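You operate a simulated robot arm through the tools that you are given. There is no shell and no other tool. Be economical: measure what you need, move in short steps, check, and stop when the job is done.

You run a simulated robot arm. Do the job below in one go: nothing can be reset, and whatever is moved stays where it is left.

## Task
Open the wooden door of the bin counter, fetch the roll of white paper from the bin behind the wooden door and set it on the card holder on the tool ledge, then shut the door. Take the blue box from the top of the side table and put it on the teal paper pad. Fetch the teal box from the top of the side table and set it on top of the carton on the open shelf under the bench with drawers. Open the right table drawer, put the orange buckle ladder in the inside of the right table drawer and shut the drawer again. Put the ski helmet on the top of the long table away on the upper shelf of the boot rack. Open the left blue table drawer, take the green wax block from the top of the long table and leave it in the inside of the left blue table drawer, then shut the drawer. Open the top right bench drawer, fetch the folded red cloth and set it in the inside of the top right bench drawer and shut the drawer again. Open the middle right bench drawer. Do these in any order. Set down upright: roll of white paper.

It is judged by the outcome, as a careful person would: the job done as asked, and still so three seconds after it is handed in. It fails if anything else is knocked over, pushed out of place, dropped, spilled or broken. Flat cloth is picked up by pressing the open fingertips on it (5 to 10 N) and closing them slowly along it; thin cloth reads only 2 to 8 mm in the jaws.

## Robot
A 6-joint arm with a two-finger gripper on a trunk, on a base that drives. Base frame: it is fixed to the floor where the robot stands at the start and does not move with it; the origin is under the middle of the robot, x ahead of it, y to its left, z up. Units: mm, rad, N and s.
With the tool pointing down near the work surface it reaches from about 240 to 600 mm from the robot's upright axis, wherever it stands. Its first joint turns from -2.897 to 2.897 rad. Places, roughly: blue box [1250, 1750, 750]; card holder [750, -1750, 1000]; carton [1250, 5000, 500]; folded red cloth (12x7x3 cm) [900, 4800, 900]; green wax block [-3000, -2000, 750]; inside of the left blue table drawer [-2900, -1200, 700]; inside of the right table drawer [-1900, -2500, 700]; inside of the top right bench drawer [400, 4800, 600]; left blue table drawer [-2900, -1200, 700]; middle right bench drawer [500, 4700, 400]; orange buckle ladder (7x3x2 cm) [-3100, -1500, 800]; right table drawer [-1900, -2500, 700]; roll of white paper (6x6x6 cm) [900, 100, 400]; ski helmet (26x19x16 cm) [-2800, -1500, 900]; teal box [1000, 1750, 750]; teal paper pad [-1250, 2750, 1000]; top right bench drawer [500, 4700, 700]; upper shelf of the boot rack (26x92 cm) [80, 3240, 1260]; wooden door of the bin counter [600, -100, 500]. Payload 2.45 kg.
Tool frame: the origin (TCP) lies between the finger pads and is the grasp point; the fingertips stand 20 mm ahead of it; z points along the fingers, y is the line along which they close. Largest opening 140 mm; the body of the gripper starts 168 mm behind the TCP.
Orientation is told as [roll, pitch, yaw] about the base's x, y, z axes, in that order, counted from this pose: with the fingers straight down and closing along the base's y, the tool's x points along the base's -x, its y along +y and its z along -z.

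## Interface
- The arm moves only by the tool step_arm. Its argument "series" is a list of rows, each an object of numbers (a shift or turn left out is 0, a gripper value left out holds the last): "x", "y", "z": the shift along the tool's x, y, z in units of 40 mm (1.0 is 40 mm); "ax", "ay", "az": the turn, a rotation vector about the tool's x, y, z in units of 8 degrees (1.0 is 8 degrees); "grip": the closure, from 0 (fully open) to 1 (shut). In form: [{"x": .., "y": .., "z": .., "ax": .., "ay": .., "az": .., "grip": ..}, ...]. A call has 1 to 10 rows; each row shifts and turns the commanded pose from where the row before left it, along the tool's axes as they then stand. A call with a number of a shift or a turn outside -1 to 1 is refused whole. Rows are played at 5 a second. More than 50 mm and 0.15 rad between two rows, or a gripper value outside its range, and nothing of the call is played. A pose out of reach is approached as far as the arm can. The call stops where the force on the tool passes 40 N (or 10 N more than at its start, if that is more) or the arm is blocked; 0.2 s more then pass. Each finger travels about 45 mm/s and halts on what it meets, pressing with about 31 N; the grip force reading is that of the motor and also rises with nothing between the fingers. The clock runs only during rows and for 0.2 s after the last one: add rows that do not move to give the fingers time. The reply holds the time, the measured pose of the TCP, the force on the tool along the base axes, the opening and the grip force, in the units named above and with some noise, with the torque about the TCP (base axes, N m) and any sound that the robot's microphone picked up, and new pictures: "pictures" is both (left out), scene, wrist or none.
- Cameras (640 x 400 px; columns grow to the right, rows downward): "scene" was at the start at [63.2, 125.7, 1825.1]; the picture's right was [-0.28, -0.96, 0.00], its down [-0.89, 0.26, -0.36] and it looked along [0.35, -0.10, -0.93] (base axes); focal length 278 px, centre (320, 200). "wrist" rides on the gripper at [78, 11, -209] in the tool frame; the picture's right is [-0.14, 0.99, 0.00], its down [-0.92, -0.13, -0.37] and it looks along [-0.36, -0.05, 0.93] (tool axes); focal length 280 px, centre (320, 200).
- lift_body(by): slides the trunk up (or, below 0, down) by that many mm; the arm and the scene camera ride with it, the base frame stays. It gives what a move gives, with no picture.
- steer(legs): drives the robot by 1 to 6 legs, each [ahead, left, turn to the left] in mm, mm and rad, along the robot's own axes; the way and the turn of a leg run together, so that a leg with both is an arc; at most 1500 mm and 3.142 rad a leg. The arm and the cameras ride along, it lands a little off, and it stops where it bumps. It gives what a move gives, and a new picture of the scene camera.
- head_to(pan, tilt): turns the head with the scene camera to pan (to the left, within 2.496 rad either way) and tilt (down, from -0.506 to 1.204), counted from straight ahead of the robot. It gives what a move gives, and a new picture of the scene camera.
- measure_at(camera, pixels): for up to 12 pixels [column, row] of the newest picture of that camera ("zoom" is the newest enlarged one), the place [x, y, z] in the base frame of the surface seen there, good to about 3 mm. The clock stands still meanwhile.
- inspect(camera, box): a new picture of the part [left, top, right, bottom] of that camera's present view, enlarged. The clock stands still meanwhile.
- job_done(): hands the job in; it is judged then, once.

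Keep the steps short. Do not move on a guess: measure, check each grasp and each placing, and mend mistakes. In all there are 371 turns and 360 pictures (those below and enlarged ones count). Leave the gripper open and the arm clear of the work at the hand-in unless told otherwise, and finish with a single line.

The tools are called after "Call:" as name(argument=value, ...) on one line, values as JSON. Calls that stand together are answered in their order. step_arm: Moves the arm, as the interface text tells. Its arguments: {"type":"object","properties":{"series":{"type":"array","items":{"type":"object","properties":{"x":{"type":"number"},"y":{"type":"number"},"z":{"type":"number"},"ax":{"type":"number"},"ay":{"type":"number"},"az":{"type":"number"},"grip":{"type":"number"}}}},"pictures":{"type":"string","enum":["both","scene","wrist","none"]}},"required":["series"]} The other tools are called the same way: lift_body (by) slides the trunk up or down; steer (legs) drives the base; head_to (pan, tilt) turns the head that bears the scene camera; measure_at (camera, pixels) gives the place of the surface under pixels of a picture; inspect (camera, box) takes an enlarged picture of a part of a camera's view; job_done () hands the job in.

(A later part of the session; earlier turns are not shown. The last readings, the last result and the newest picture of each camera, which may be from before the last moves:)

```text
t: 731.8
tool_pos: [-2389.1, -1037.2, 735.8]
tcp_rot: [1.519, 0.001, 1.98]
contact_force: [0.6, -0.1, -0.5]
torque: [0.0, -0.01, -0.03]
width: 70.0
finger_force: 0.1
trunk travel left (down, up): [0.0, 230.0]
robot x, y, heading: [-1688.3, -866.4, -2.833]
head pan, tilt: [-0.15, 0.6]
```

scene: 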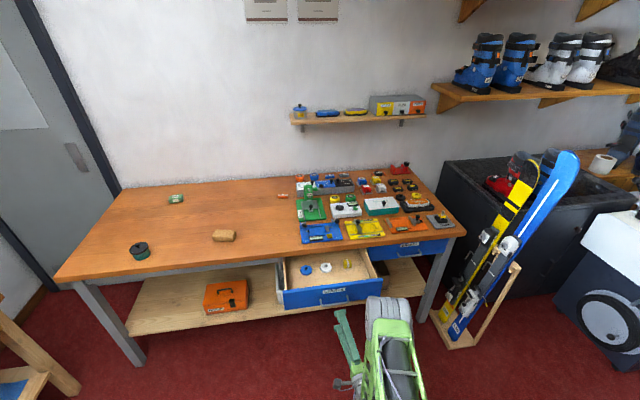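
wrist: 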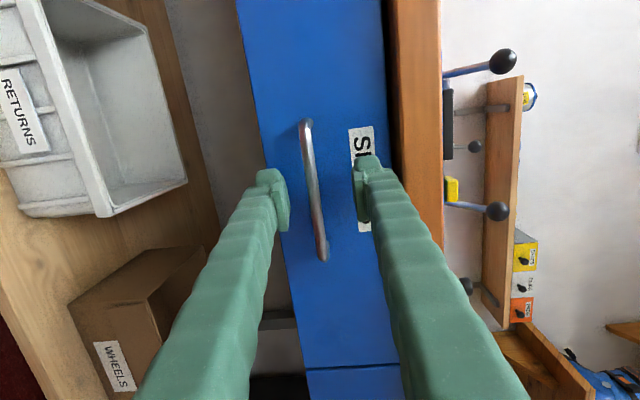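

Drawer open about 215 mm. I measure its inside and the wax block.

Call:
inspect(camera="scene", box=[270, 235, 400, 315])

Call:
measure_at(camera="scene", pixels=[[306, 268], [326, 266], [347, 262], [300, 281], [330, 281], [350, 277], [330, 293], [176, 196], [172, 201], [288, 285], [372, 275]])

```text
4.92 times, centred on (335, 275) of scene
```

zoom: 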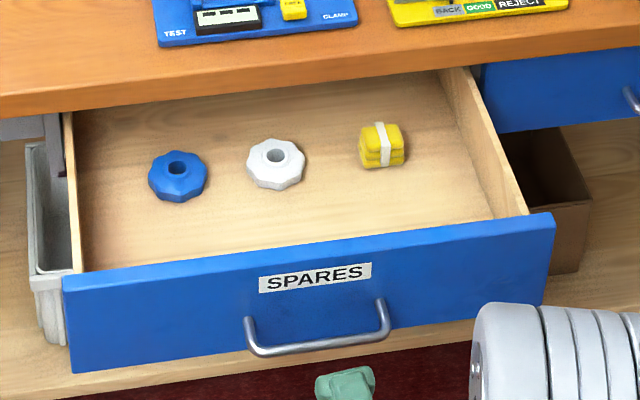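

```text
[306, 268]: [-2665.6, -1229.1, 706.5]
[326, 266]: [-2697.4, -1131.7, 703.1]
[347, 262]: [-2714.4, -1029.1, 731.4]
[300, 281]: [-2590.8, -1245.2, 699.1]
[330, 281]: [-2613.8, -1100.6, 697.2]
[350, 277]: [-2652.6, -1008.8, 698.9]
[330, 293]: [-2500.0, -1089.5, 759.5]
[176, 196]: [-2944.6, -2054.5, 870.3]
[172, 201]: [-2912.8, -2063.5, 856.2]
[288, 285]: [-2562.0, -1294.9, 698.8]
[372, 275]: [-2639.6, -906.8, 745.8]
```

Drawer floor z 698 with a clear patch at ≈[−2612, −1060]. Now the wax block, deep on the table: tool back to a pitched pose, then drive to its row.

Call:
step_arm(series=[{"az": -1}, {"az": -1}, {"az": -1}, {"az": -1}, {"az": -1}, {"az": -1}, {"az": -1}, {"az": -1}, {"az": -1}, {"az": -1}], pictures="none")

Call:
lift_body(by=170)

Call:
step_arm(series=[{"az": -0.5}, {"ay": 1}, {"ay": 1}, {"ay": 1}, {"ay": 1}, {"ay": 0.4}, {"x": -0.8, "z": -0.55}, {"x": -0.8, "z": -0.55}, {"x": -0.8, "z": -0.55}], pictures="none")

Call:
steer(legs=[[0, 770, -0.021], [540, 0, 0]])

Call:
step_arm(series=[{}], pictures="wrist")

```text
t: 734.0
tool_pos: [-2402.1, -1049.0, 732.9]
tcp_rot: [1.312, -1.361, 2.222]
contact_force: [0.0, 0.2, -0.1]
torque: [0.0, 0.04, -0.05]
width: 70.2
finger_force: 0.1
out of reach, approached as far as the arm can: row 10
trunk travel left (down, up): [0.0, 230.0]
robot x, y, heading: [-1684.4, -868.1, -2.838]
head pan, tilt: [-0.15, 0.6]
```

```text
t: 735.9
tool_pos: [-2401.5, -1049.2, 903.7]
tcp_rot: [1.317, -1.359, 2.217]
contact_force: [-0.6, -0.1, 0.2]
torque: [0.04, 0.02, -0.02]
width: 69.7
finger_force: 0.1
trunk travel left (down, up): [-170.0, 60.0]
robot x, y, heading: [-1684.7, -870.6, -2.841]
head pan, tilt: [-0.15, 0.6]
```

```text
t: 737.9
tool_pos: [-2416.3, -1030.2, 1020.0]
tcp_rot: [0.322, -0.876, -3.007]
contact_force: [-0.3, 0.3, 0.2]
torque: [0.01, -0.02, -0.01]
width: 70.2
finger_force: 0.1
out of reach, approached as far as the arm can: row 1
trunk travel left (down, up): [-170.0, 60.0]
robot x, y, heading: [-1684.4, -865.3, -2.836]
head pan, tilt: [-0.15, 0.6]
```

```text
t: 747.6
tool_pos: [-2697.1, -1896.7, 1017.4]
tcp_rot: [0.325, -0.876, -3.013]
contact_force: [0.1, 0.6, -0.5]
torque: [0.0, -0.03, -0.01]
width: 70.3
finger_force: 0.1
trunk travel left (down, up): [-170.0, 60.0]
robot x, y, heading: [-1964.7, -1738.7, -2.847]
head pan, tilt: [-0.15, 0.6]
```

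scene: 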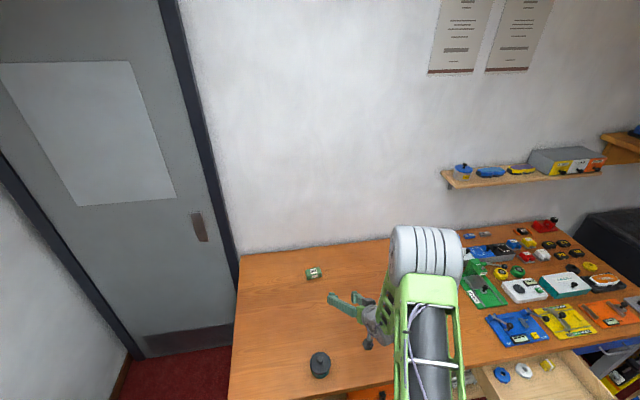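

```text
t: 748.0
tool_pos: [-2698.1, -1897.1, 1019.2]
tcp_rot: [0.326, -0.877, -3.013]
contact_force: [0.4, 0.4, -0.4]
torque: [-0.02, -0.03, 0.02]
width: 69.9
finger_force: 0.1
trunk travel left (down, up): [-170.0, 60.0]
robot x, y, heading: [-1964.2, -1738.7, -2.846]
head pan, tilt: [-0.15, 0.6]
```

wrist: 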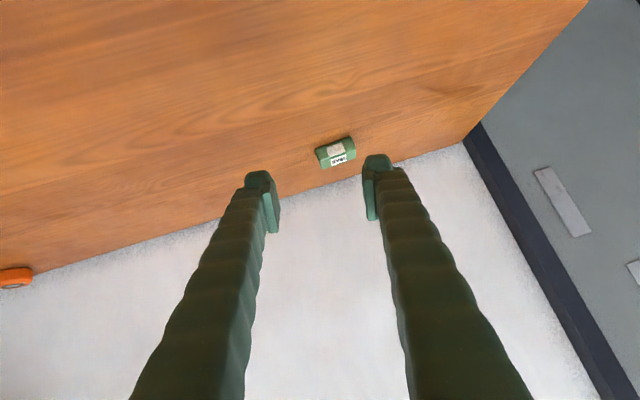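

Call:
step_arm(series=[{"az": -0.95}, {"az": -0.92}, {}], pictures="wrist")

Call:
inspect(camera="wrist", box=[260, 100, 420, 220])

```text
t: 748.8
tool_pos: [-2700.1, -1896.7, 1020.1]
tcp_rot: [0.012, -0.913, -2.609]
contact_force: [0.0, 0.2, 0.1]
torque: [0.04, 0.01, 0.01]
width: 70.0
finger_force: 0.1
trunk travel left (down, up): [-170.0, 60.0]
robot x, y, heading: [-1964.4, -1740.9, -2.843]
head pan, tilt: [-0.15, 0.6]
```

wrist: 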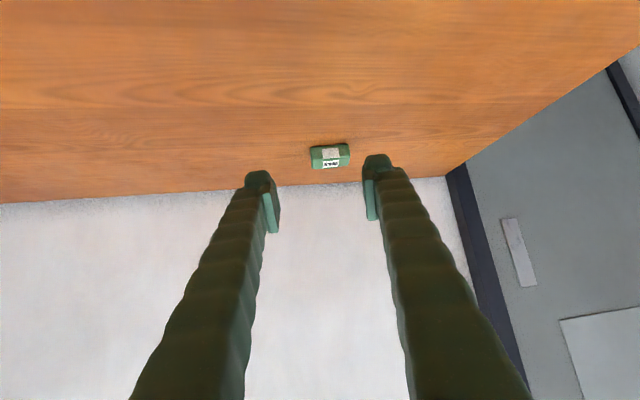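

```text
3.33 times, centred on (340, 160) of wrist
```

zoom: 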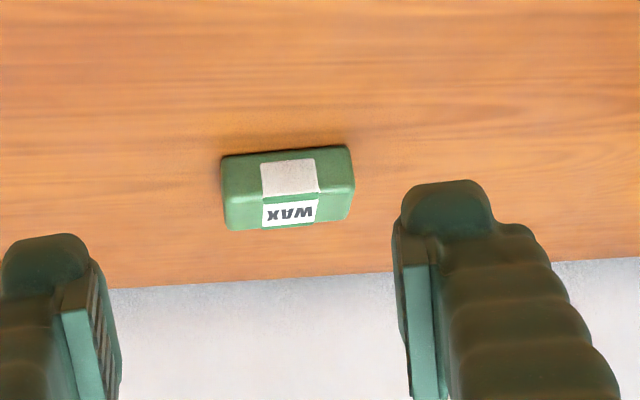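

Call:
measure_at(camera="wrist", pixels=[[313, 150], [347, 146], [313, 165], [347, 158], [330, 152], [330, 172], [311, 160], [349, 152]])

```text
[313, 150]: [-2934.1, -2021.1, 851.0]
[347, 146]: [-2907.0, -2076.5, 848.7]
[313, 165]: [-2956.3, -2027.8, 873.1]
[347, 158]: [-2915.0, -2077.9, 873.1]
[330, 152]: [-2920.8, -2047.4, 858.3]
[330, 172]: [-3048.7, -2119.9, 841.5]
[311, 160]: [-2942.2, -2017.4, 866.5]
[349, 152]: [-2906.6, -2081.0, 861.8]
```

Wax block ≈73 mm long, aligned with the closing direction. I drive 180 mm closer and come down on it with a 105 mm opening.

Call:
steer(legs=[[178, 0, 0]])

Call:
step_arm(series=[{"y": 0.7, "grip": 0.25}, {"y": 0.7, "z": 0.5}, {"z": 0.9}, {"z": 0.9, "x": 0.1}, {"z": 0.9, "x": 0.3}, {}], pictures="wrist")

Call:
measure_at(camera="wrist", pixels=[[320, 150], [320, 130]])

```text
t: 750.2
tool_pos: [-2866.3, -1944.5, 1019.0]
tcp_rot: [0.016, -0.913, -2.614]
contact_force: [-0.3, 0.1, 0.1]
torque: [0.02, 0.0, 0.01]
width: 69.9
finger_force: 0.1
trunk travel left (down, up): [-170.0, 60.0]
robot x, y, heading: [-2133.0, -1787.3, -2.844]
head pan, tilt: [-0.15, 0.6]
```

scene: 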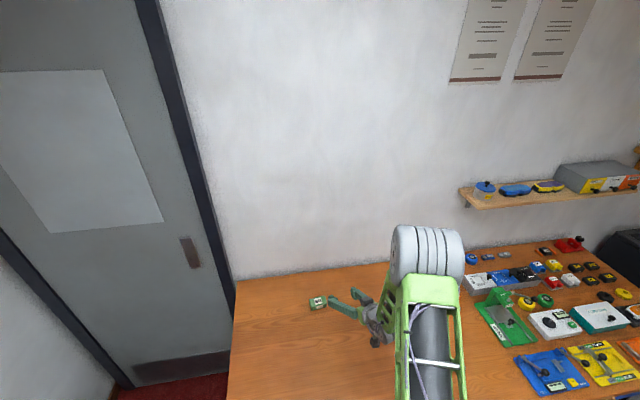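

```text
t: 751.6
tool_pos: [-2927.5, -2040.2, 938.8]
tcp_rot: [0.014, -0.917, -2.61]
contact_force: [-0.6, 0.3, -0.2]
torque: [0.01, 0.0, -0.02]
width: 104.9
finger_force: 0.0
out of reach, approached as far as the arm can: row 1, 2
trunk travel left (down, up): [-170.0, 60.0]
robot x, y, heading: [-2128.2, -1794.3, -2.846]
head pan, tilt: [-0.15, 0.6]
```

wrist: 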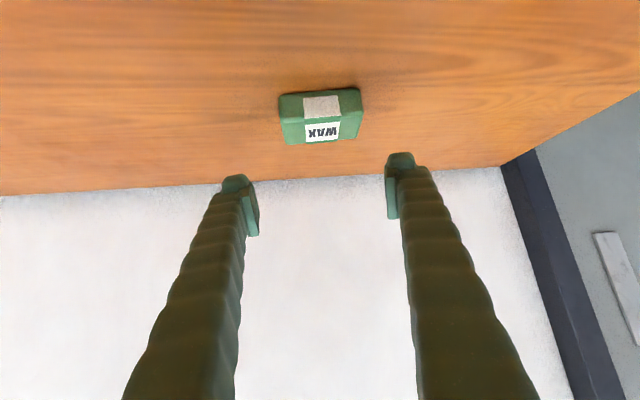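

```text
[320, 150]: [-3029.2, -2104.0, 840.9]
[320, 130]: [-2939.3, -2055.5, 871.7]
```

Call:
step_arm(series=[{"x": 0.5, "z": 0.6, "y": 0.08}, {"x": 0.4, "z": 0.5}, {"x": 0.15, "z": 0.22}, {}], pictures="wrist")

```text
t: 752.6
tool_pos: [-2939.8, -2050.2, 872.1]
tcp_rot: [0.015, -0.915, -2.612]
contact_force: [-0.4, 0.0, 0.3]
torque: [0.02, -0.01, -0.02]
width: 104.8
finger_force: 0.0
trunk travel left (down, up): [-170.0, 60.0]
robot x, y, heading: [-2131.8, -1791.0, -2.85]
head pan, tilt: [-0.15, 0.6]
```

wrist: 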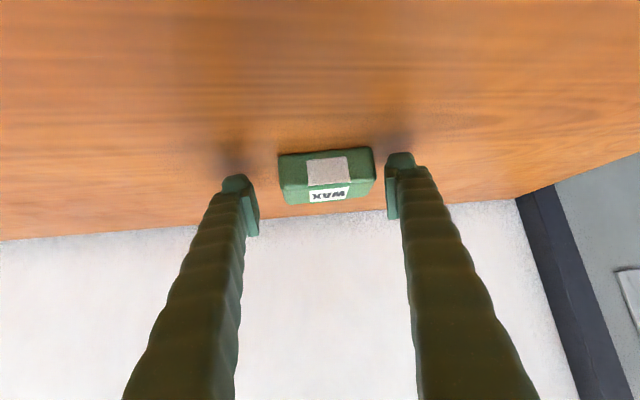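

Call:
step_arm(series=[{"y": 0.17}, {"grip": 0.4}, {"grip": 0.5}, {"grip": 1}, {"grip": 1}, {"grip": 1}, {"x": -0.5, "z": -0.4}, {"x": -0.5, "z": -0.4}, {"x": -0.7, "z": -0.5}, {"x": -0.7, "z": -0.5}], pictures="wrist")

```text
t: 754.9
tool_pos: [-2935.0, -2055.2, 992.4]
tcp_rot: [0.014, -0.913, -2.612]
contact_force: [0.1, 0.1, -0.9]
torque: [-0.01, -0.02, 0.0]
width: 76.5
finger_force: 31.2
trunk travel left (down, up): [-170.0, 60.0]
robot x, y, heading: [-2125.9, -1794.4, -2.848]
head pan, tilt: [-0.15, 0.6]
```

wrist: 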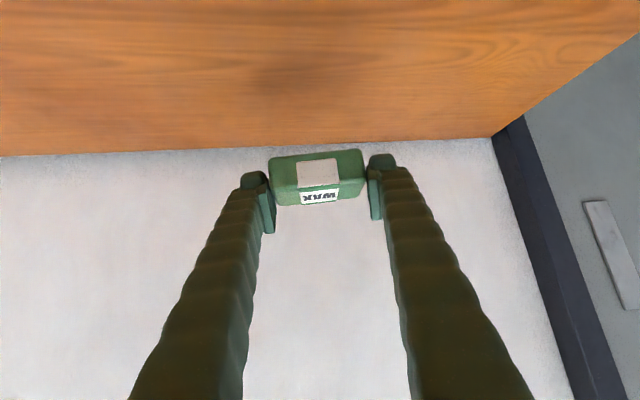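

Wax held. I carry it to the open blue drawer.

Call:
steer(legs=[[-570, 0, 0], [0, -858, 0]])

Call:
lift_body(by=-170)

Call:
step_arm(series=[{}], pictures="both")

```text
t: 765.7
tool_pos: [-2648.0, -1058.7, 993.4]
tcp_rot: [0.013, -0.915, -2.614]
contact_force: [-0.8, -0.9, -1.0]
torque: [0.01, -0.04, 0.02]
width: 75.6
finger_force: 30.9
trunk travel left (down, up): [-170.0, 60.0]
robot x, y, heading: [-1837.1, -793.3, -2.849]
head pan, tilt: [-0.15, 0.6]
```

scene: 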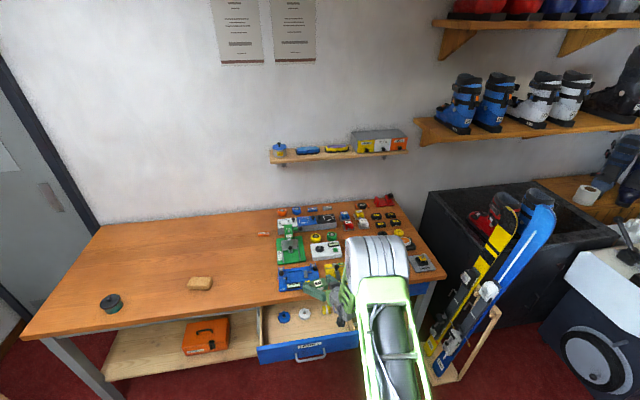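

```text
t: 767.6
tool_pos: [-2648.2, -1059.5, 823.2]
tcp_rot: [0.014, -0.913, -2.612]
contact_force: [-0.5, -0.2, -1.2]
torque: [0.0, -0.05, -0.02]
width: 76.0
finger_force: 31.4
trunk travel left (down, up): [0.0, 230.0]
robot x, y, heading: [-1845.0, -795.6, -2.855]
head pan, tilt: [-0.15, 0.6]
```

```text
t: 768.0
tool_pos: [-2647.7, -1058.5, 822.3]
tcp_rot: [0.014, -0.915, -2.614]
contact_force: [-0.1, 0.5, -0.7]
torque: [0.01, 0.01, 0.0]
width: 75.5
finger_force: 31.1
trunk travel left (down, up): [0.0, 230.0]
robot x, y, heading: [-1841.8, -796.2, -2.849]
head pan, tilt: [-0.15, 0.6]
```

scene: 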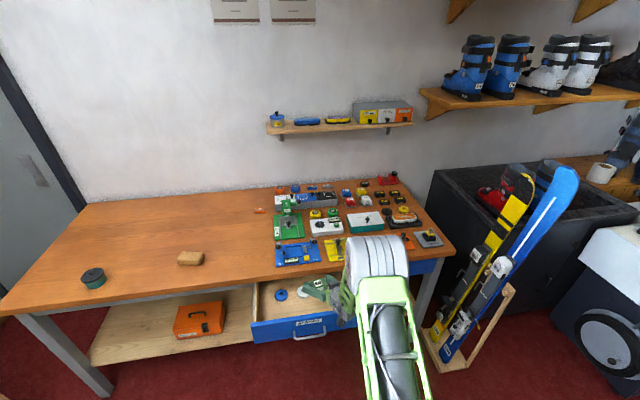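
wrist: 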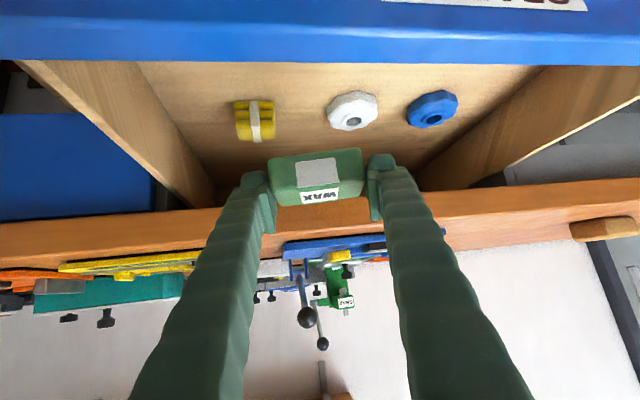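

Call:
measure_at(camera="wrist", pixels=[[350, 128], [338, 118], [258, 138], [300, 80], [300, 60], [300, 20], [380, 75], [300, 215]])

```text
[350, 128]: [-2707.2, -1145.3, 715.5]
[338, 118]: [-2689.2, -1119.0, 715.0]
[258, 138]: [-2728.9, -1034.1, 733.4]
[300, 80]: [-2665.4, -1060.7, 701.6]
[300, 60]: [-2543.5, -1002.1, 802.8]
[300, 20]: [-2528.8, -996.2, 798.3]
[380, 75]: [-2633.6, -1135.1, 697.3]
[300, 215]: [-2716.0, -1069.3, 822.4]
```

Call:
step_arm(series=[{"x": 0.3, "z": 0.7, "y": 0.3}, {"x": 0.6, "z": 0.5}, {"x": 0.45, "z": 0.33}, {}], pictures="wrist")

```text
t: 769.0
tool_pos: [-2656.1, -1077.3, 744.9]
tcp_rot: [0.013, -0.918, -2.612]
contact_force: [0.0, -0.3, 6.1]
torque: [-0.33, 0.05, 0.02]
width: 75.5
finger_force: 30.7
trunk travel left (down, up): [0.0, 230.0]
robot x, y, heading: [-1841.7, -794.6, -2.851]
head pan, tilt: [-0.15, 0.6]
```

wrist: 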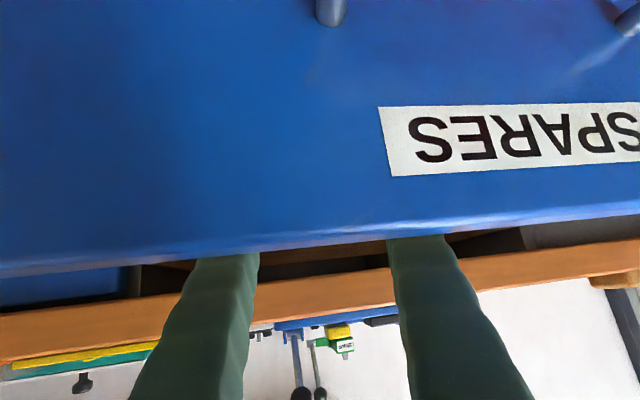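

A finger touches the white roll. I rise a little, shift 35 mm away from it, and lower again.

Call:
step_arm(series=[{"x": -0.24, "z": -0.18}, {"y": -0.9}, {"x": 0.3, "z": 0.22}, {"x": 0.15, "z": 0.12}, {}], pictures="none")

```text
t: 770.2
tool_pos: [-2673.8, -1047.0, 734.1]
tcp_rot: [0.014, -0.915, -2.613]
contact_force: [0.2, -0.5, 0.3]
torque: [0.03, 0.0, -0.02]
width: 75.5
finger_force: 31.2
trunk travel left (down, up): [0.0, 230.0]
robot x, y, heading: [-1841.1, -795.5, -2.852]
head pan, tilt: [-0.15, 0.6]
```

Call:
step_arm(series=[{"x": 0.08, "z": 0.06}, {"x": 0.05, "z": 0.04}, {}], pictures="scene")

Call:
inspect(camera="scene", box=[240, 250, 370, 340])

```text
t: 771.0
tool_pos: [-2675.7, -1047.8, 730.5]
tcp_rot: [0.013, -0.922, -2.611]
contact_force: [-0.5, -0.6, 21.6]
torque: [-0.41, -0.57, -0.06]
width: 76.1
finger_force: 31.2
trunk travel left (down, up): [0.0, 230.0]
robot x, y, heading: [-1838.0, -796.6, -2.848]
head pan, tilt: [-0.15, 0.6]
```

scene: 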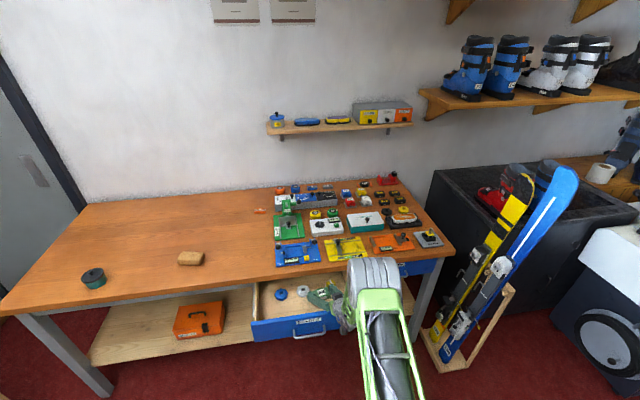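

```text
4.44 times, centred on (305, 295) of scene
```

zoom: 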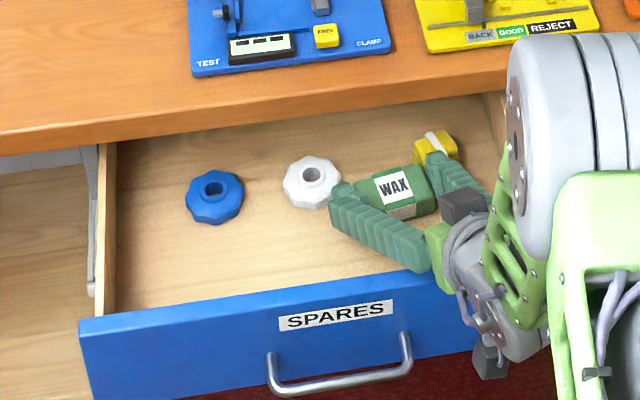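

The block rests on the drawer floor. I open just a little and lift out.

Call:
step_arm(series=[{"grip": 0.42}, {"grip": 0.41}, {"grip": 0.41}, {"x": -0.6, "z": -0.45}, {"x": -0.78, "z": -0.6}, {"x": -0.78, "z": -0.6}, {"x": -0.78, "z": -0.6}, {"z": -1}, {"z": -1}, {"grip": 1}], pictures="scene")

Call:
inspect(camera="scene", box=[240, 250, 370, 340])

```text
t: 773.2
tool_pos: [-2616.7, -1012.6, 921.9]
tcp_rot: [0.012, -0.916, -2.614]
contact_force: [-0.6, -0.2, 0.2]
torque: [-0.01, 0.02, 0.02]
width: 47.7
finger_force: 0.1
trunk travel left (down, up): [0.0, 230.0]
robot x, y, heading: [-1839.6, -792.0, -2.848]
head pan, tilt: [-0.15, 0.6]
```

scene: 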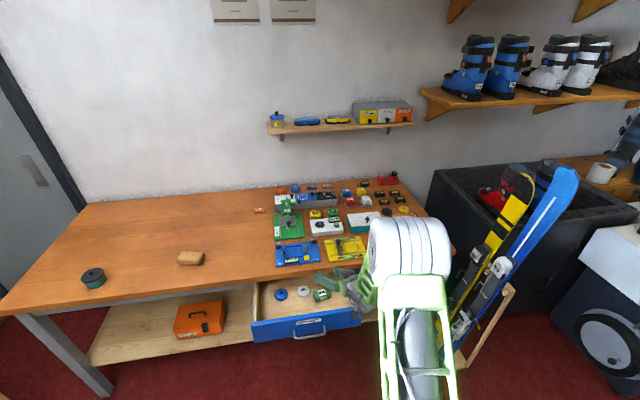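

```text
4.44 times, centred on (305, 295) of scene
```

zoom: 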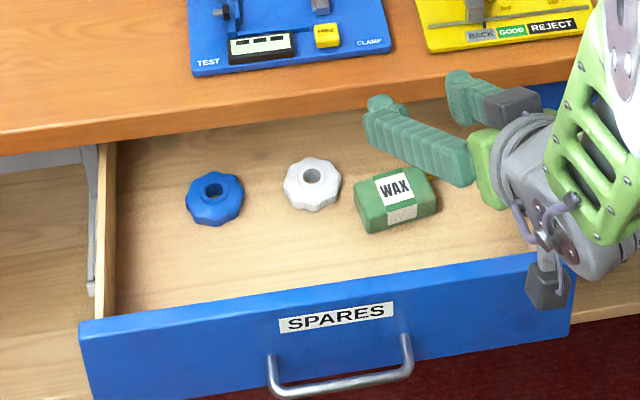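

Wax stands clear in the drawer. I back off, close the fingers, and push the drawer shut above its handle.

Call:
steer(legs=[[-250, 85, 0]])

Call:
step_arm(series=[{"x": 0.79, "z": 0.61}, {"x": 0.79, "z": 0.61}, {"x": 0.79, "z": 0.61}, {"x": 0.6, "z": 0.45}, {}], pictures="wrist")

```text
t: 775.1
tool_pos: [-2352.2, -1023.1, 923.0]
tcp_rot: [0.015, -0.913, -2.611]
contact_force: [-0.1, 0.3, -0.2]
torque: [-0.01, -0.02, -0.01]
width: 0.2
finger_force: 29.8
trunk travel left (down, up): [0.0, 230.0]
robot x, y, heading: [-1577.6, -803.4, -2.844]
head pan, tilt: [-0.15, 0.6]
```

scene: 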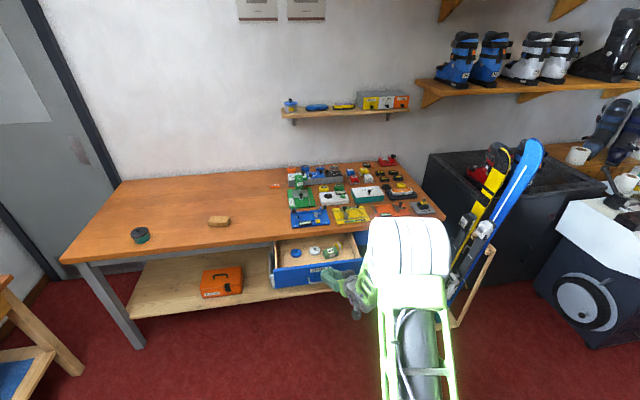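

```text
t: 776.3
tool_pos: [-2351.5, -1023.4, 773.1]
tcp_rot: [0.029, -0.913, -2.62]
contact_force: [-0.3, -0.8, 0.1]
torque: [0.0, -0.01, 0.04]
width: 0.1
finger_force: 30.0
trunk travel left (down, up): [0.0, 230.0]
robot x, y, heading: [-1575.1, -802.8, -2.845]
head pan, tilt: [-0.15, 0.6]
```

wrist: 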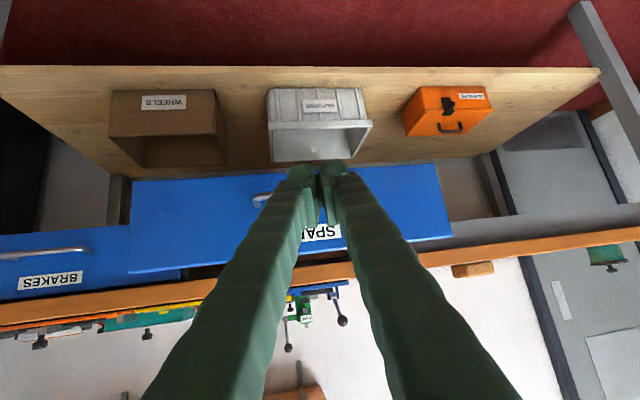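

Call:
steer(legs=[[325, 0, 0]])

Call:
step_arm(series=[{"x": -0.12, "z": 0.16}, {"x": -0.12, "z": 0.16}, {"x": -0.12, "z": 0.16}, {"x": -0.12, "z": 0.16}], pictures="wrist")

```text
t: 778.5
tool_pos: [-2661.5, -1117.3, 774.0]
tcp_rot: [0.029, -0.911, -2.62]
contact_force: [0.3, -0.3, -0.5]
torque: [-0.02, 0.02, -0.01]
width: 0.1
finger_force: 29.8
trunk travel left (down, up): [0.0, 230.0]
robot x, y, heading: [-1885.5, -895.1, -2.847]
head pan, tilt: [-0.15, 0.6]
```

scene: 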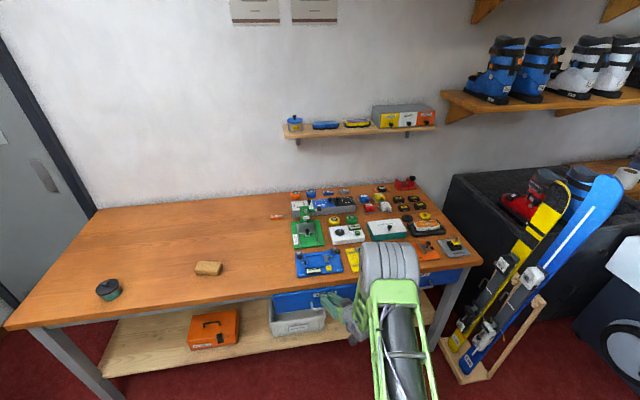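

```text
t: 779.5
tool_pos: [-2686.3, -1133.7, 772.9]
tcp_rot: [0.031, -0.907, -2.622]
contact_force: [17.1, 7.4, 5.2]
torque: [-0.02, 0.2, -0.13]
width: 0.0
finger_force: 29.4
trunk travel left (down, up): [0.0, 230.0]
robot x, y, heading: [-1886.9, -896.8, -2.844]
head pan, tilt: [-0.15, 0.6]
```

wrist: 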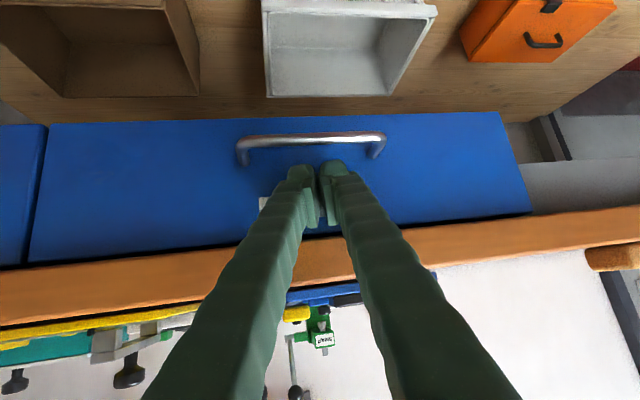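

Call:
step_arm(series=[{"x": -0.08, "z": 0.11}, {"x": -0.08, "z": 0.11}, {"x": -0.08, "z": 0.11}], pictures="none")

Call:
measure_at(camera="wrist", pixels=[[30, 150], [70, 150], [200, 180], [450, 160]])

```text
t: 779.8
tool_pos: [-2687.0, -1133.2, 770.1]
tcp_rot: [0.035, -0.9, -2.626]
contact_force: [14.1, 4.8, 5.2]
torque: [0.0, 0.2, -0.09]
width: 0.1
finger_force: 29.1
trunk travel left (down, up): [0.0, 230.0]
robot x, y, heading: [-1884.5, -897.2, -2.845]
head pan, tilt: [-0.15, 0.6]
stopped in row 1: the force on the tool passed its limit at 47 N (the readings are from after the stop); the commanded pose is now the measured one
```

```text
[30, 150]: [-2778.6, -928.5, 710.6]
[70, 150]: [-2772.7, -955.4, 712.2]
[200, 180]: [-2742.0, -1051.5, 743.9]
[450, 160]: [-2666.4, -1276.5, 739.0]
```

SPARES drawer is flush and shut. Next the right table's right drawer: I back off, turn to face that table and look.

Call:
steer(legs=[[-300, 0, 0], [0, 0, 1.585], [450, 0, 0], [0, -650, 0]])

Call:
head_to(pan=0.1, tilt=0.65)

```text
t: 793.8
tool_pos: [-1811.0, -2238.5, 770.6]
tcp_rot: [0.034, -0.904, -1.037]
contact_force: [0.0, -0.6, -0.5]
torque: [0.01, 0.0, 0.0]
width: 0.0
finger_force: 29.6
trunk travel left (down, up): [0.0, 230.0]
robot x, y, heading: [-2060.3, -1442.6, -1.256]
head pan, tilt: [-0.15, 0.6]
```

scene: 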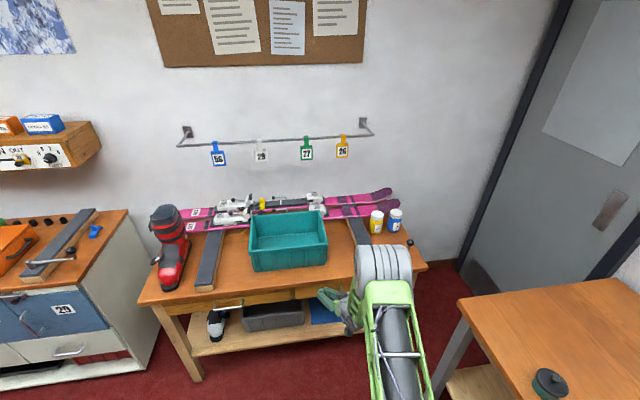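

```text
t: 794.6
tool_pos: [-1811.1, -2239.8, 769.8]
tcp_rot: [0.033, -0.903, -1.035]
contact_force: [0.0, -0.2, 1.0]
torque: [0.02, 0.0, -0.03]
width: 0.3
finger_force: 29.6
trunk travel left (down, up): [0.0, 230.0]
robot x, y, heading: [-2059.1, -1438.1, -1.257]
head pan, tilt: [0.099, 0.649]
```

scene: 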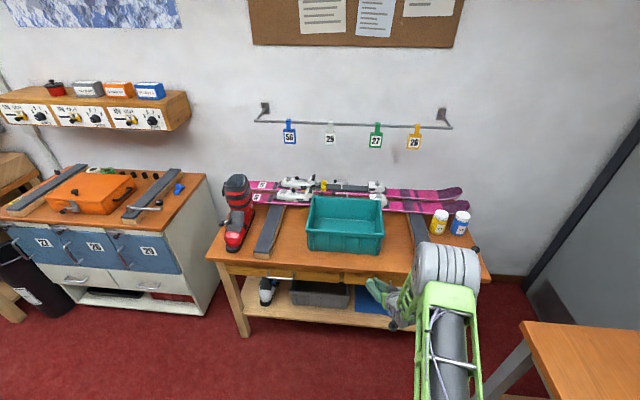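

Call:
measure_at(camera="scene", pixels=[[295, 275], [230, 262], [360, 277], [480, 283], [350, 276], [455, 240]])

Call:
step_arm(series=[{"ay": -1}, {"ay": -1}, {"ay": -1}, {"ay": -1}, {"ay": -0.7}, {"y": -1}, {"y": -1}, {"grip": 0.4}], pictures="wrist")

```text
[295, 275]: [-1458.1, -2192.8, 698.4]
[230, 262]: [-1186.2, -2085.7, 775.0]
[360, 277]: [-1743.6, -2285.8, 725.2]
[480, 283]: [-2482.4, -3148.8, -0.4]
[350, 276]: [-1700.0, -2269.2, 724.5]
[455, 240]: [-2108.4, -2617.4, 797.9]
```

```text
t: 795.3
tool_pos: [-1815.0, -2266.5, 772.3]
tcp_rot: [0.146, -1.231, -1.133]
contact_force: [-4.8, 6.8, 1.6]
torque: [-0.06, -0.06, -0.13]
width: 0.0
finger_force: 29.2
out of reach, approached as far as the arm can: row 2, 3
trunk travel left (down, up): [0.0, 230.0]
robot x, y, heading: [-2062.9, -1440.0, -1.257]
head pan, tilt: [0.099, 0.649]
stopped in row 3: the force on the tool passed its limit at 49 N (the readings are from after the stop); the commanded pose is now the measured one
```

wrist: 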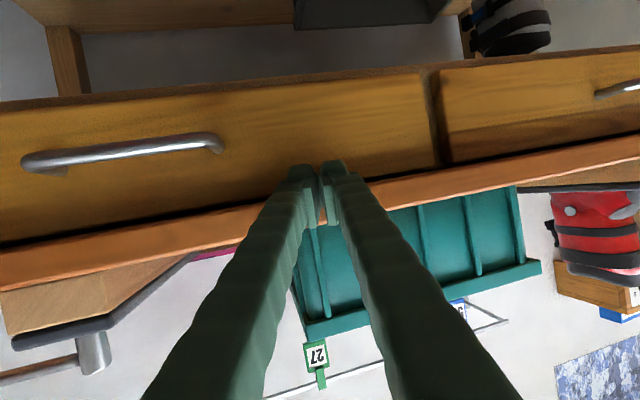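

I touched the drawer front lightly. I measure the right handle, then back off 150 mm.

Call:
measure_at(camera="wrist", pixels=[[120, 150], [40, 160], [205, 140], [435, 110], [120, 190], [300, 130]])

Call:
steer(legs=[[-150, -140, 0]])

Call:
step_arm(series=[{"ay": -1}, {"ay": -1}, {"ay": -0.4}, {"az": 1}, {"az": 1}, {"az": 1}, {"az": 1}, {"az": 1}, {"az": 1}, {"az": 1}], pictures="none")

Call:
step_arm(series=[{"az": 1}, {"az": 1}, {"az": 1}, {"az": 1}, {"az": 0.2, "grip": 0.55}, {}], pictures="wrist")

```text
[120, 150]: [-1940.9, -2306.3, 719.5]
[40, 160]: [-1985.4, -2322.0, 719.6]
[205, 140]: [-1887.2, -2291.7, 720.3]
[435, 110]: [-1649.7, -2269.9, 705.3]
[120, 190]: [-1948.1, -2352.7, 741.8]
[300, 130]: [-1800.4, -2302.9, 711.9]
```

```text
t: 797.2
tool_pos: [-1992.5, -2169.7, 773.4]
tcp_rot: [0.143, -1.232, -1.13]
contact_force: [0.8, 0.5, 0.0]
torque: [0.0, 0.01, 0.0]
width: 0.1
finger_force: 29.3
trunk travel left (down, up): [0.0, 230.0]
robot x, y, heading: [-2246.0, -1343.7, -1.262]
head pan, tilt: [0.099, 0.649]
```

scene: 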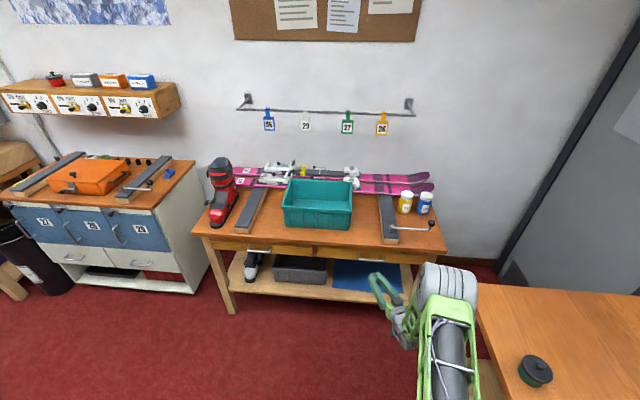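

```text
t: 799.4
tool_pos: [-1994.0, -2188.5, 772.8]
tcp_rot: [1.569, -0.543, -2.565]
contact_force: [0.0, -1.1, 0.5]
torque: [-0.02, 0.01, -0.02]
width: 0.0
finger_force: 29.2
out of reach, approached as far as the arm can: row 1, 2
trunk travel left (down, up): [0.0, 230.0]
robot x, y, heading: [-2244.6, -1343.2, -1.258]
head pan, tilt: [0.099, 0.649]
```

```text
t: 800.8
tool_pos: [-1994.3, -2188.2, 772.9]
tcp_rot: [1.569, 0.043, -2.565]
contact_force: [0.4, -0.3, 0.1]
torque: [0.01, 0.03, 0.03]
width: 52.0
finger_force: 0.1
trunk travel left (down, up): [0.0, 230.0]
robot x, y, heading: [-2245.1, -1343.2, -1.259]
head pan, tilt: [0.099, 0.649]
```

wrist: 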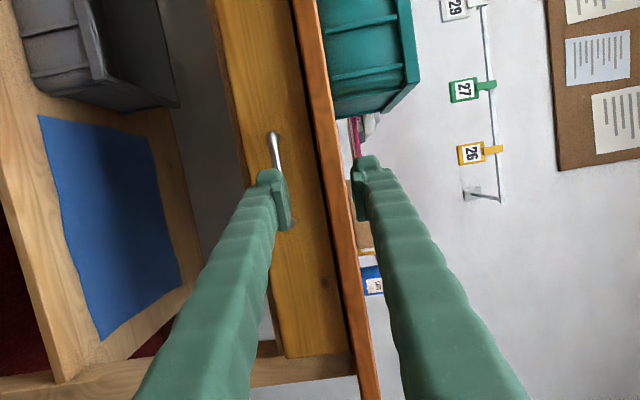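

Call:
step_arm(series=[{"y": -0.65}, {"y": -0.68}, {}], pictures="none")

Call:
steer(legs=[[95, 20, 0]])

Call:
step_arm(series=[{}], pictures="wrist")

```text
t: 801.6
tool_pos: [-1991.7, -2187.2, 718.6]
tcp_rot: [1.568, 0.04, -2.565]
contact_force: [0.4, -1.0, -0.6]
torque: [-0.01, -0.02, -0.02]
width: 63.2
finger_force: 0.0
trunk travel left (down, up): [0.0, 230.0]
robot x, y, heading: [-2244.0, -1344.7, -1.255]
head pan, tilt: [0.099, 0.649]
```

```text
t: 802.8
tool_pos: [-1942.8, -2272.9, 718.8]
tcp_rot: [1.572, 0.04, -2.567]
contact_force: [0.0, 0.6, -0.2]
torque: [-0.03, 0.02, -0.01]
width: 63.1
finger_force: 0.1
trunk travel left (down, up): [0.0, 230.0]
robot x, y, heading: [-2195.8, -1427.7, -1.259]
head pan, tilt: [0.099, 0.649]
```

scene: 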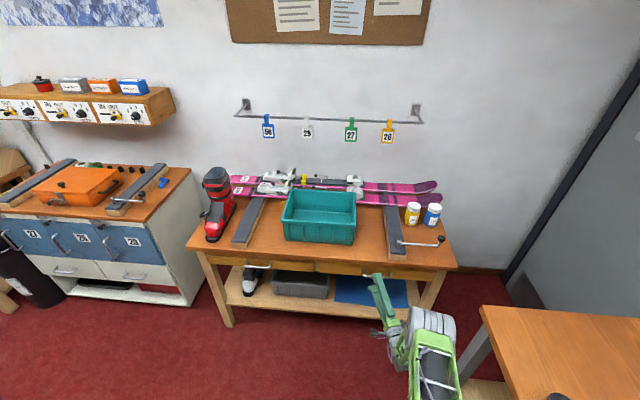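

```text
t: 803.1
tool_pos: [-1942.5, -2272.3, 719.2]
tcp_rot: [1.572, 0.04, -2.564]
contact_force: [0.1, 0.0, 0.2]
torque: [0.02, 0.0, 0.01]
width: 63.0
finger_force: 0.0
trunk travel left (down, up): [0.0, 230.0]
robot x, y, heading: [-2193.9, -1430.7, -1.257]
head pan, tilt: [0.099, 0.649]
```

wrist: 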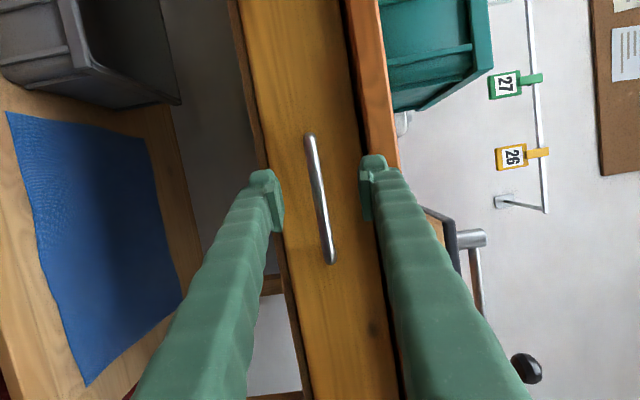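

Call:
step_arm(series=[{"grip": 0.7}, {"z": 0.4}, {"z": 0.38}, {"grip": 0.85}, {"grip": 1}, {"grip": 1}, {"grip": 1}], pictures="none")

Call:
steer(legs=[[-230, 0, 0]])

```text
t: 804.8
tool_pos: [-1925.4, -2299.0, 714.4]
tcp_rot: [1.564, 0.04, -2.566]
contact_force: [0.1, 0.4, -14.3]
torque: [-0.08, 0.49, 0.0]
width: 11.4
finger_force: 38.0
trunk travel left (down, up): [0.0, 230.0]
robot x, y, heading: [-2192.9, -1426.8, -1.26]
head pan, tilt: [0.099, 0.649]
```

```text
t: 806.5
tool_pos: [-1995.5, -2081.1, 715.7]
tcp_rot: [1.563, 0.042, -2.563]
contact_force: [1.2, 0.7, -23.3]
torque: [-0.02, 0.62, 0.04]
width: 10.9
finger_force: 37.8
trunk travel left (down, up): [0.0, 230.0]
robot x, y, heading: [-2266.4, -1209.4, -1.257]
head pan, tilt: [0.099, 0.649]
```

scene: 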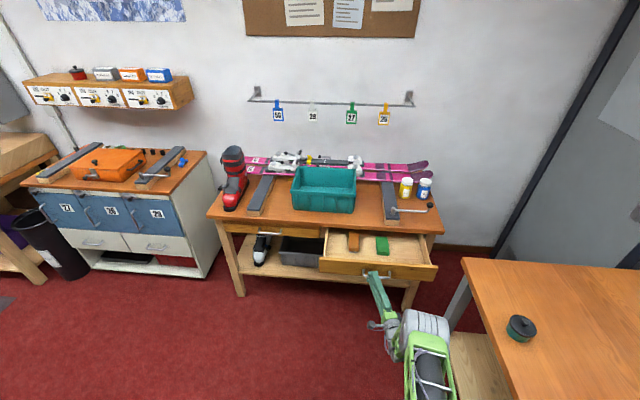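

Open, with two brushes at its left-back. I measure the free floor and release.

Call:
measure_at(camera="scene", pixels=[[410, 252], [370, 256], [353, 245], [383, 250], [380, 264], [420, 258], [345, 256], [405, 240]])

Call:
step_arm(series=[{"grip": 0.8}, {"grip": 0.6}, {"grip": 0.5}, {"z": -1}, {"z": -1}, {"z": -1}, {"az": -1}, {"az": -1}, {"az": -1}, {"az": -1}], pictures="none")

Call:
lift_body(by=170)

Call:
step_arm(series=[{"az": -1}, {"az": -1}, {"az": -1}, {"az": -1}, {"az": -1}, {"az": -1}, {"az": -1}, {"az": -0.2}, {"ay": 1}, {"ay": 1}], pictures="none")

Call:
step_arm(series=[{"ay": 1}, {"ay": 1}, {"ay": 0.7}, {"x": -0.79, "z": -0.6}, {"x": -0.79, "z": -0.6}, {}], pictures="none")

```text
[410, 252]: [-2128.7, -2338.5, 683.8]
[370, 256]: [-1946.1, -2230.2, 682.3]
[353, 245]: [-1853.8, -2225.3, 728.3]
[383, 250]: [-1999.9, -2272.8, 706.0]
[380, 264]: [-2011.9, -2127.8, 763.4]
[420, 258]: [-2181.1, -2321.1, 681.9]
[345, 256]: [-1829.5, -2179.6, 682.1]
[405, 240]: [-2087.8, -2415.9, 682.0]
```

```text
t: 808.7
tool_pos: [-2062.6, -1978.3, 717.6]
tcp_rot: [1.565, -0.519, -2.562]
contact_force: [0.3, 0.0, 0.3]
torque: [0.02, 0.01, -0.01]
width: 70.2
finger_force: 0.2
trunk travel left (down, up): [0.0, 230.0]
robot x, y, heading: [-2266.8, -1211.1, -1.255]
head pan, tilt: [0.099, 0.649]
```

```text
t: 810.6
tool_pos: [-2062.7, -1979.6, 888.1]
tcp_rot: [1.567, -0.517, -2.563]
contact_force: [-0.3, 0.3, 0.2]
torque: [-0.04, 0.0, 0.05]
width: 70.2
finger_force: 0.1
trunk travel left (down, up): [-170.0, 60.0]
robot x, y, heading: [-2268.1, -1212.4, -1.247]
head pan, tilt: [0.099, 0.649]
```

```text
t: 812.8
tool_pos: [-2061.2, -1989.5, 887.2]
tcp_rot: [0.417, -1.261, -1.393]
contact_force: [0.9, -0.7, 0.3]
torque: [-0.01, 0.01, 0.0]
width: 70.0
finger_force: 0.1
out of reach, approached as far as the arm can: row 7, 9
trunk travel left (down, up): [-170.0, 60.0]
robot x, y, heading: [-2263.9, -1210.9, -1.256]
head pan, tilt: [0.099, 0.649]
```

```text
t: 814.2
tool_pos: [-2069.8, -1997.0, 965.7]
tcp_rot: [0.2, -0.898, -1.152]
contact_force: [0.3, -0.1, -1.5]
torque: [0.04, 0.0, 0.02]
width: 69.7
finger_force: 0.1
trunk travel left (down, up): [-170.0, 60.0]
robot x, y, heading: [-2264.0, -1211.3, -1.26]
head pan, tilt: [0.099, 0.649]
```

Drawer open. Robot already stands right for the ladder; I straighten the tool, then turn to the long table.

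Call:
step_arm(series=[{"ax": 0.68, "az": 0.14}, {"ax": 0.68, "az": 0.14}, {"ax": 0.68, "az": 0.14}, {"x": -0.79, "z": -0.6, "grip": 0.25}], pictures="none")

Call:
steer(legs=[[0, 0, -1.594]])

Call:
step_arm(series=[{}], pictures="wrist")

```text
t: 815.2
tool_pos: [-2065.0, -2006.5, 1009.1]
tcp_rot: [0.063, -0.887, -1.261]
contact_force: [0.8, -0.1, 0.4]
torque: [-0.01, 0.01, 0.0]
width: 104.5
finger_force: 0.2
out of reach, approached as far as the arm can: row 3
trunk travel left (down, up): [-170.0, 60.0]
robot x, y, heading: [-2268.9, -1207.8, -1.255]
head pan, tilt: [0.099, 0.649]
```

```text
t: 819.5
tool_pos: [-3066.5, -1392.2, 1009.7]
tcp_rot: [0.063, -0.887, -2.86]
contact_force: [0.0, 0.1, -0.1]
torque: [-0.02, -0.01, 0.0]
width: 105.0
finger_force: 0.3
trunk travel left (down, up): [-170.0, 60.0]
robot x, y, heading: [-2264.4, -1210.5, -2.855]
head pan, tilt: [0.099, 0.649]
```

scene: 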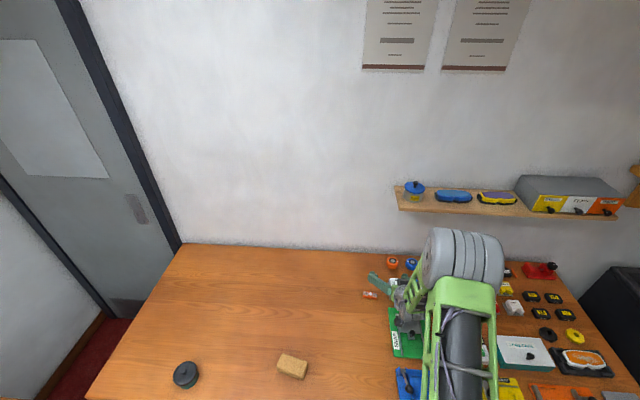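

```text
t: 819.9
tool_pos: [-3065.6, -1391.0, 1009.5]
tcp_rot: [0.063, -0.887, -2.859]
contact_force: [0.2, 0.4, 0.5]
torque: [-0.01, 0.01, 0.0]
width: 104.8
finger_force: 0.0
trunk travel left (down, up): [-170.0, 60.0]
robot x, y, heading: [-2267.7, -1212.0, -2.85]
head pan, tilt: [0.099, 0.649]
```

wrist: 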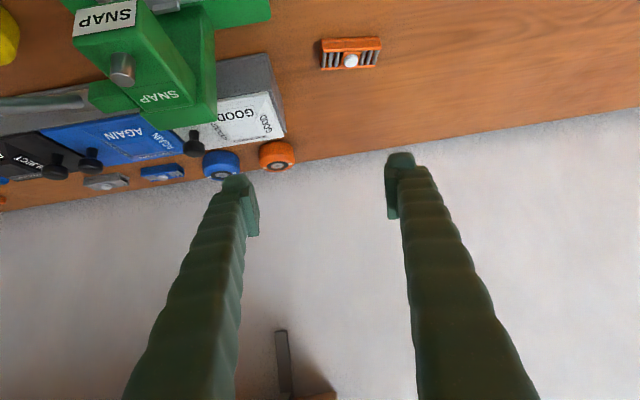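

Call:
measure_at(camera="wrist", pixels=[[323, 50], [380, 48], [325, 66], [377, 64], [352, 40], [351, 60], [190, 95], [270, 135], [215, 110]])

```text
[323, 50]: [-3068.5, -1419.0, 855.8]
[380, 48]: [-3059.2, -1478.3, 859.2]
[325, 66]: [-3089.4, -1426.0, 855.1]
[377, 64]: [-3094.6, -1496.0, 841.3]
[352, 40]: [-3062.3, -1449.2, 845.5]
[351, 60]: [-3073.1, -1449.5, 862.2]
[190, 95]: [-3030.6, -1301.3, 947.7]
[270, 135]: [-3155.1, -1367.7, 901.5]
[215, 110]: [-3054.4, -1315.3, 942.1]
```

Call:
step_arm(series=[{"ax": 0.5, "az": 0.22, "y": 0.7}, {"ax": 0.5, "az": 0.22, "y": 0.75}, {"x": 0.65, "z": 0.65}, {"x": 0.65, "z": 0.65}, {"x": 0.5, "z": 0.5}, {}], pictures="wrist")

Call:
measure_at(camera="wrist", pixels=[[315, 145], [315, 155], [290, 140], [345, 140]])

```text
t: 821.3
tool_pos: [-3074.2, -1397.1, 913.4]
tcp_rot: [0.07, -0.893, -2.859]
contact_force: [13.9, 0.6, 34.9]
torque: [2.09, 0.44, -0.87]
width: 106.3
finger_force: 1.2
out of reach, approached as far as the arm can: row 1, 2
trunk travel left (down, up): [-170.0, 60.0]
robot x, y, heading: [-2265.6, -1211.3, -2.85]
head pan, tilt: [0.099, 0.649]
```

wrist: 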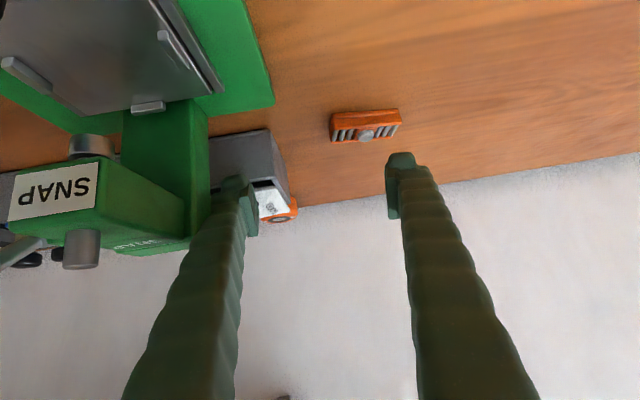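

```text
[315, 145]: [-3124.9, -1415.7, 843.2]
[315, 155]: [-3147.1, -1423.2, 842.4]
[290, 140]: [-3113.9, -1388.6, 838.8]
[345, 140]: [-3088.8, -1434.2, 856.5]
```

The sideways move wasn't reached and a finger pressed on the grey box. I lift at once and use the base to shift sideways.

Call:
step_arm(series=[{"x": -0.65, "z": -0.5}, {"x": -0.65, "z": -0.5}, {"x": -0.65, "z": -0.5}, {}], pictures="wrist")

```text
t: 822.3
tool_pos: [-3078.5, -1395.6, 1008.1]
tcp_rot: [0.062, -0.886, -2.859]
contact_force: [-0.6, 0.0, 0.1]
torque: [0.05, 0.03, 0.03]
width: 104.9
finger_force: 0.1
trunk travel left (down, up): [-170.0, 60.0]
robot x, y, heading: [-2266.5, -1215.2, -2.85]
head pan, tilt: [0.099, 0.649]
```

wrist: 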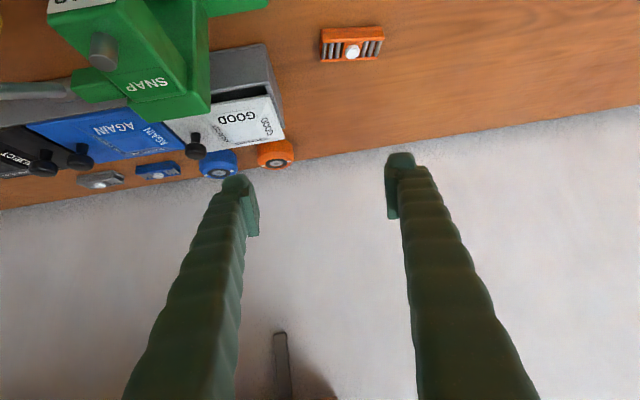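

Call:
inspect(camera="wrist", box=[20, 20, 320, 200])

Call:
measure_at(camera="wrist", pixels=[[270, 135], [250, 105], [235, 92], [180, 120], [150, 120], [250, 65], [120, 130], [352, 45]])

```text
2.13 times, centred on (170, 110) of wrist
```

zoom: 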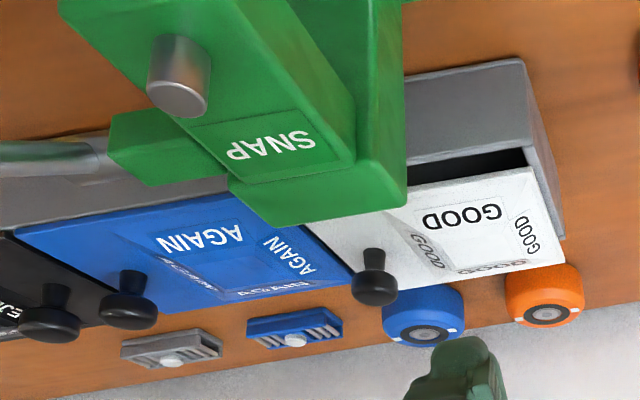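

```text
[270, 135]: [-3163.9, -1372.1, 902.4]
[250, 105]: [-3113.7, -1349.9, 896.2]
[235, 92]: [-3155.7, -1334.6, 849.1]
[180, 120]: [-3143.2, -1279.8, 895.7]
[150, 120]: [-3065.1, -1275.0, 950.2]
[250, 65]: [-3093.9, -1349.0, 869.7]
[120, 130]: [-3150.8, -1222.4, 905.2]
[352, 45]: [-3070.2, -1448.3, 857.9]
```

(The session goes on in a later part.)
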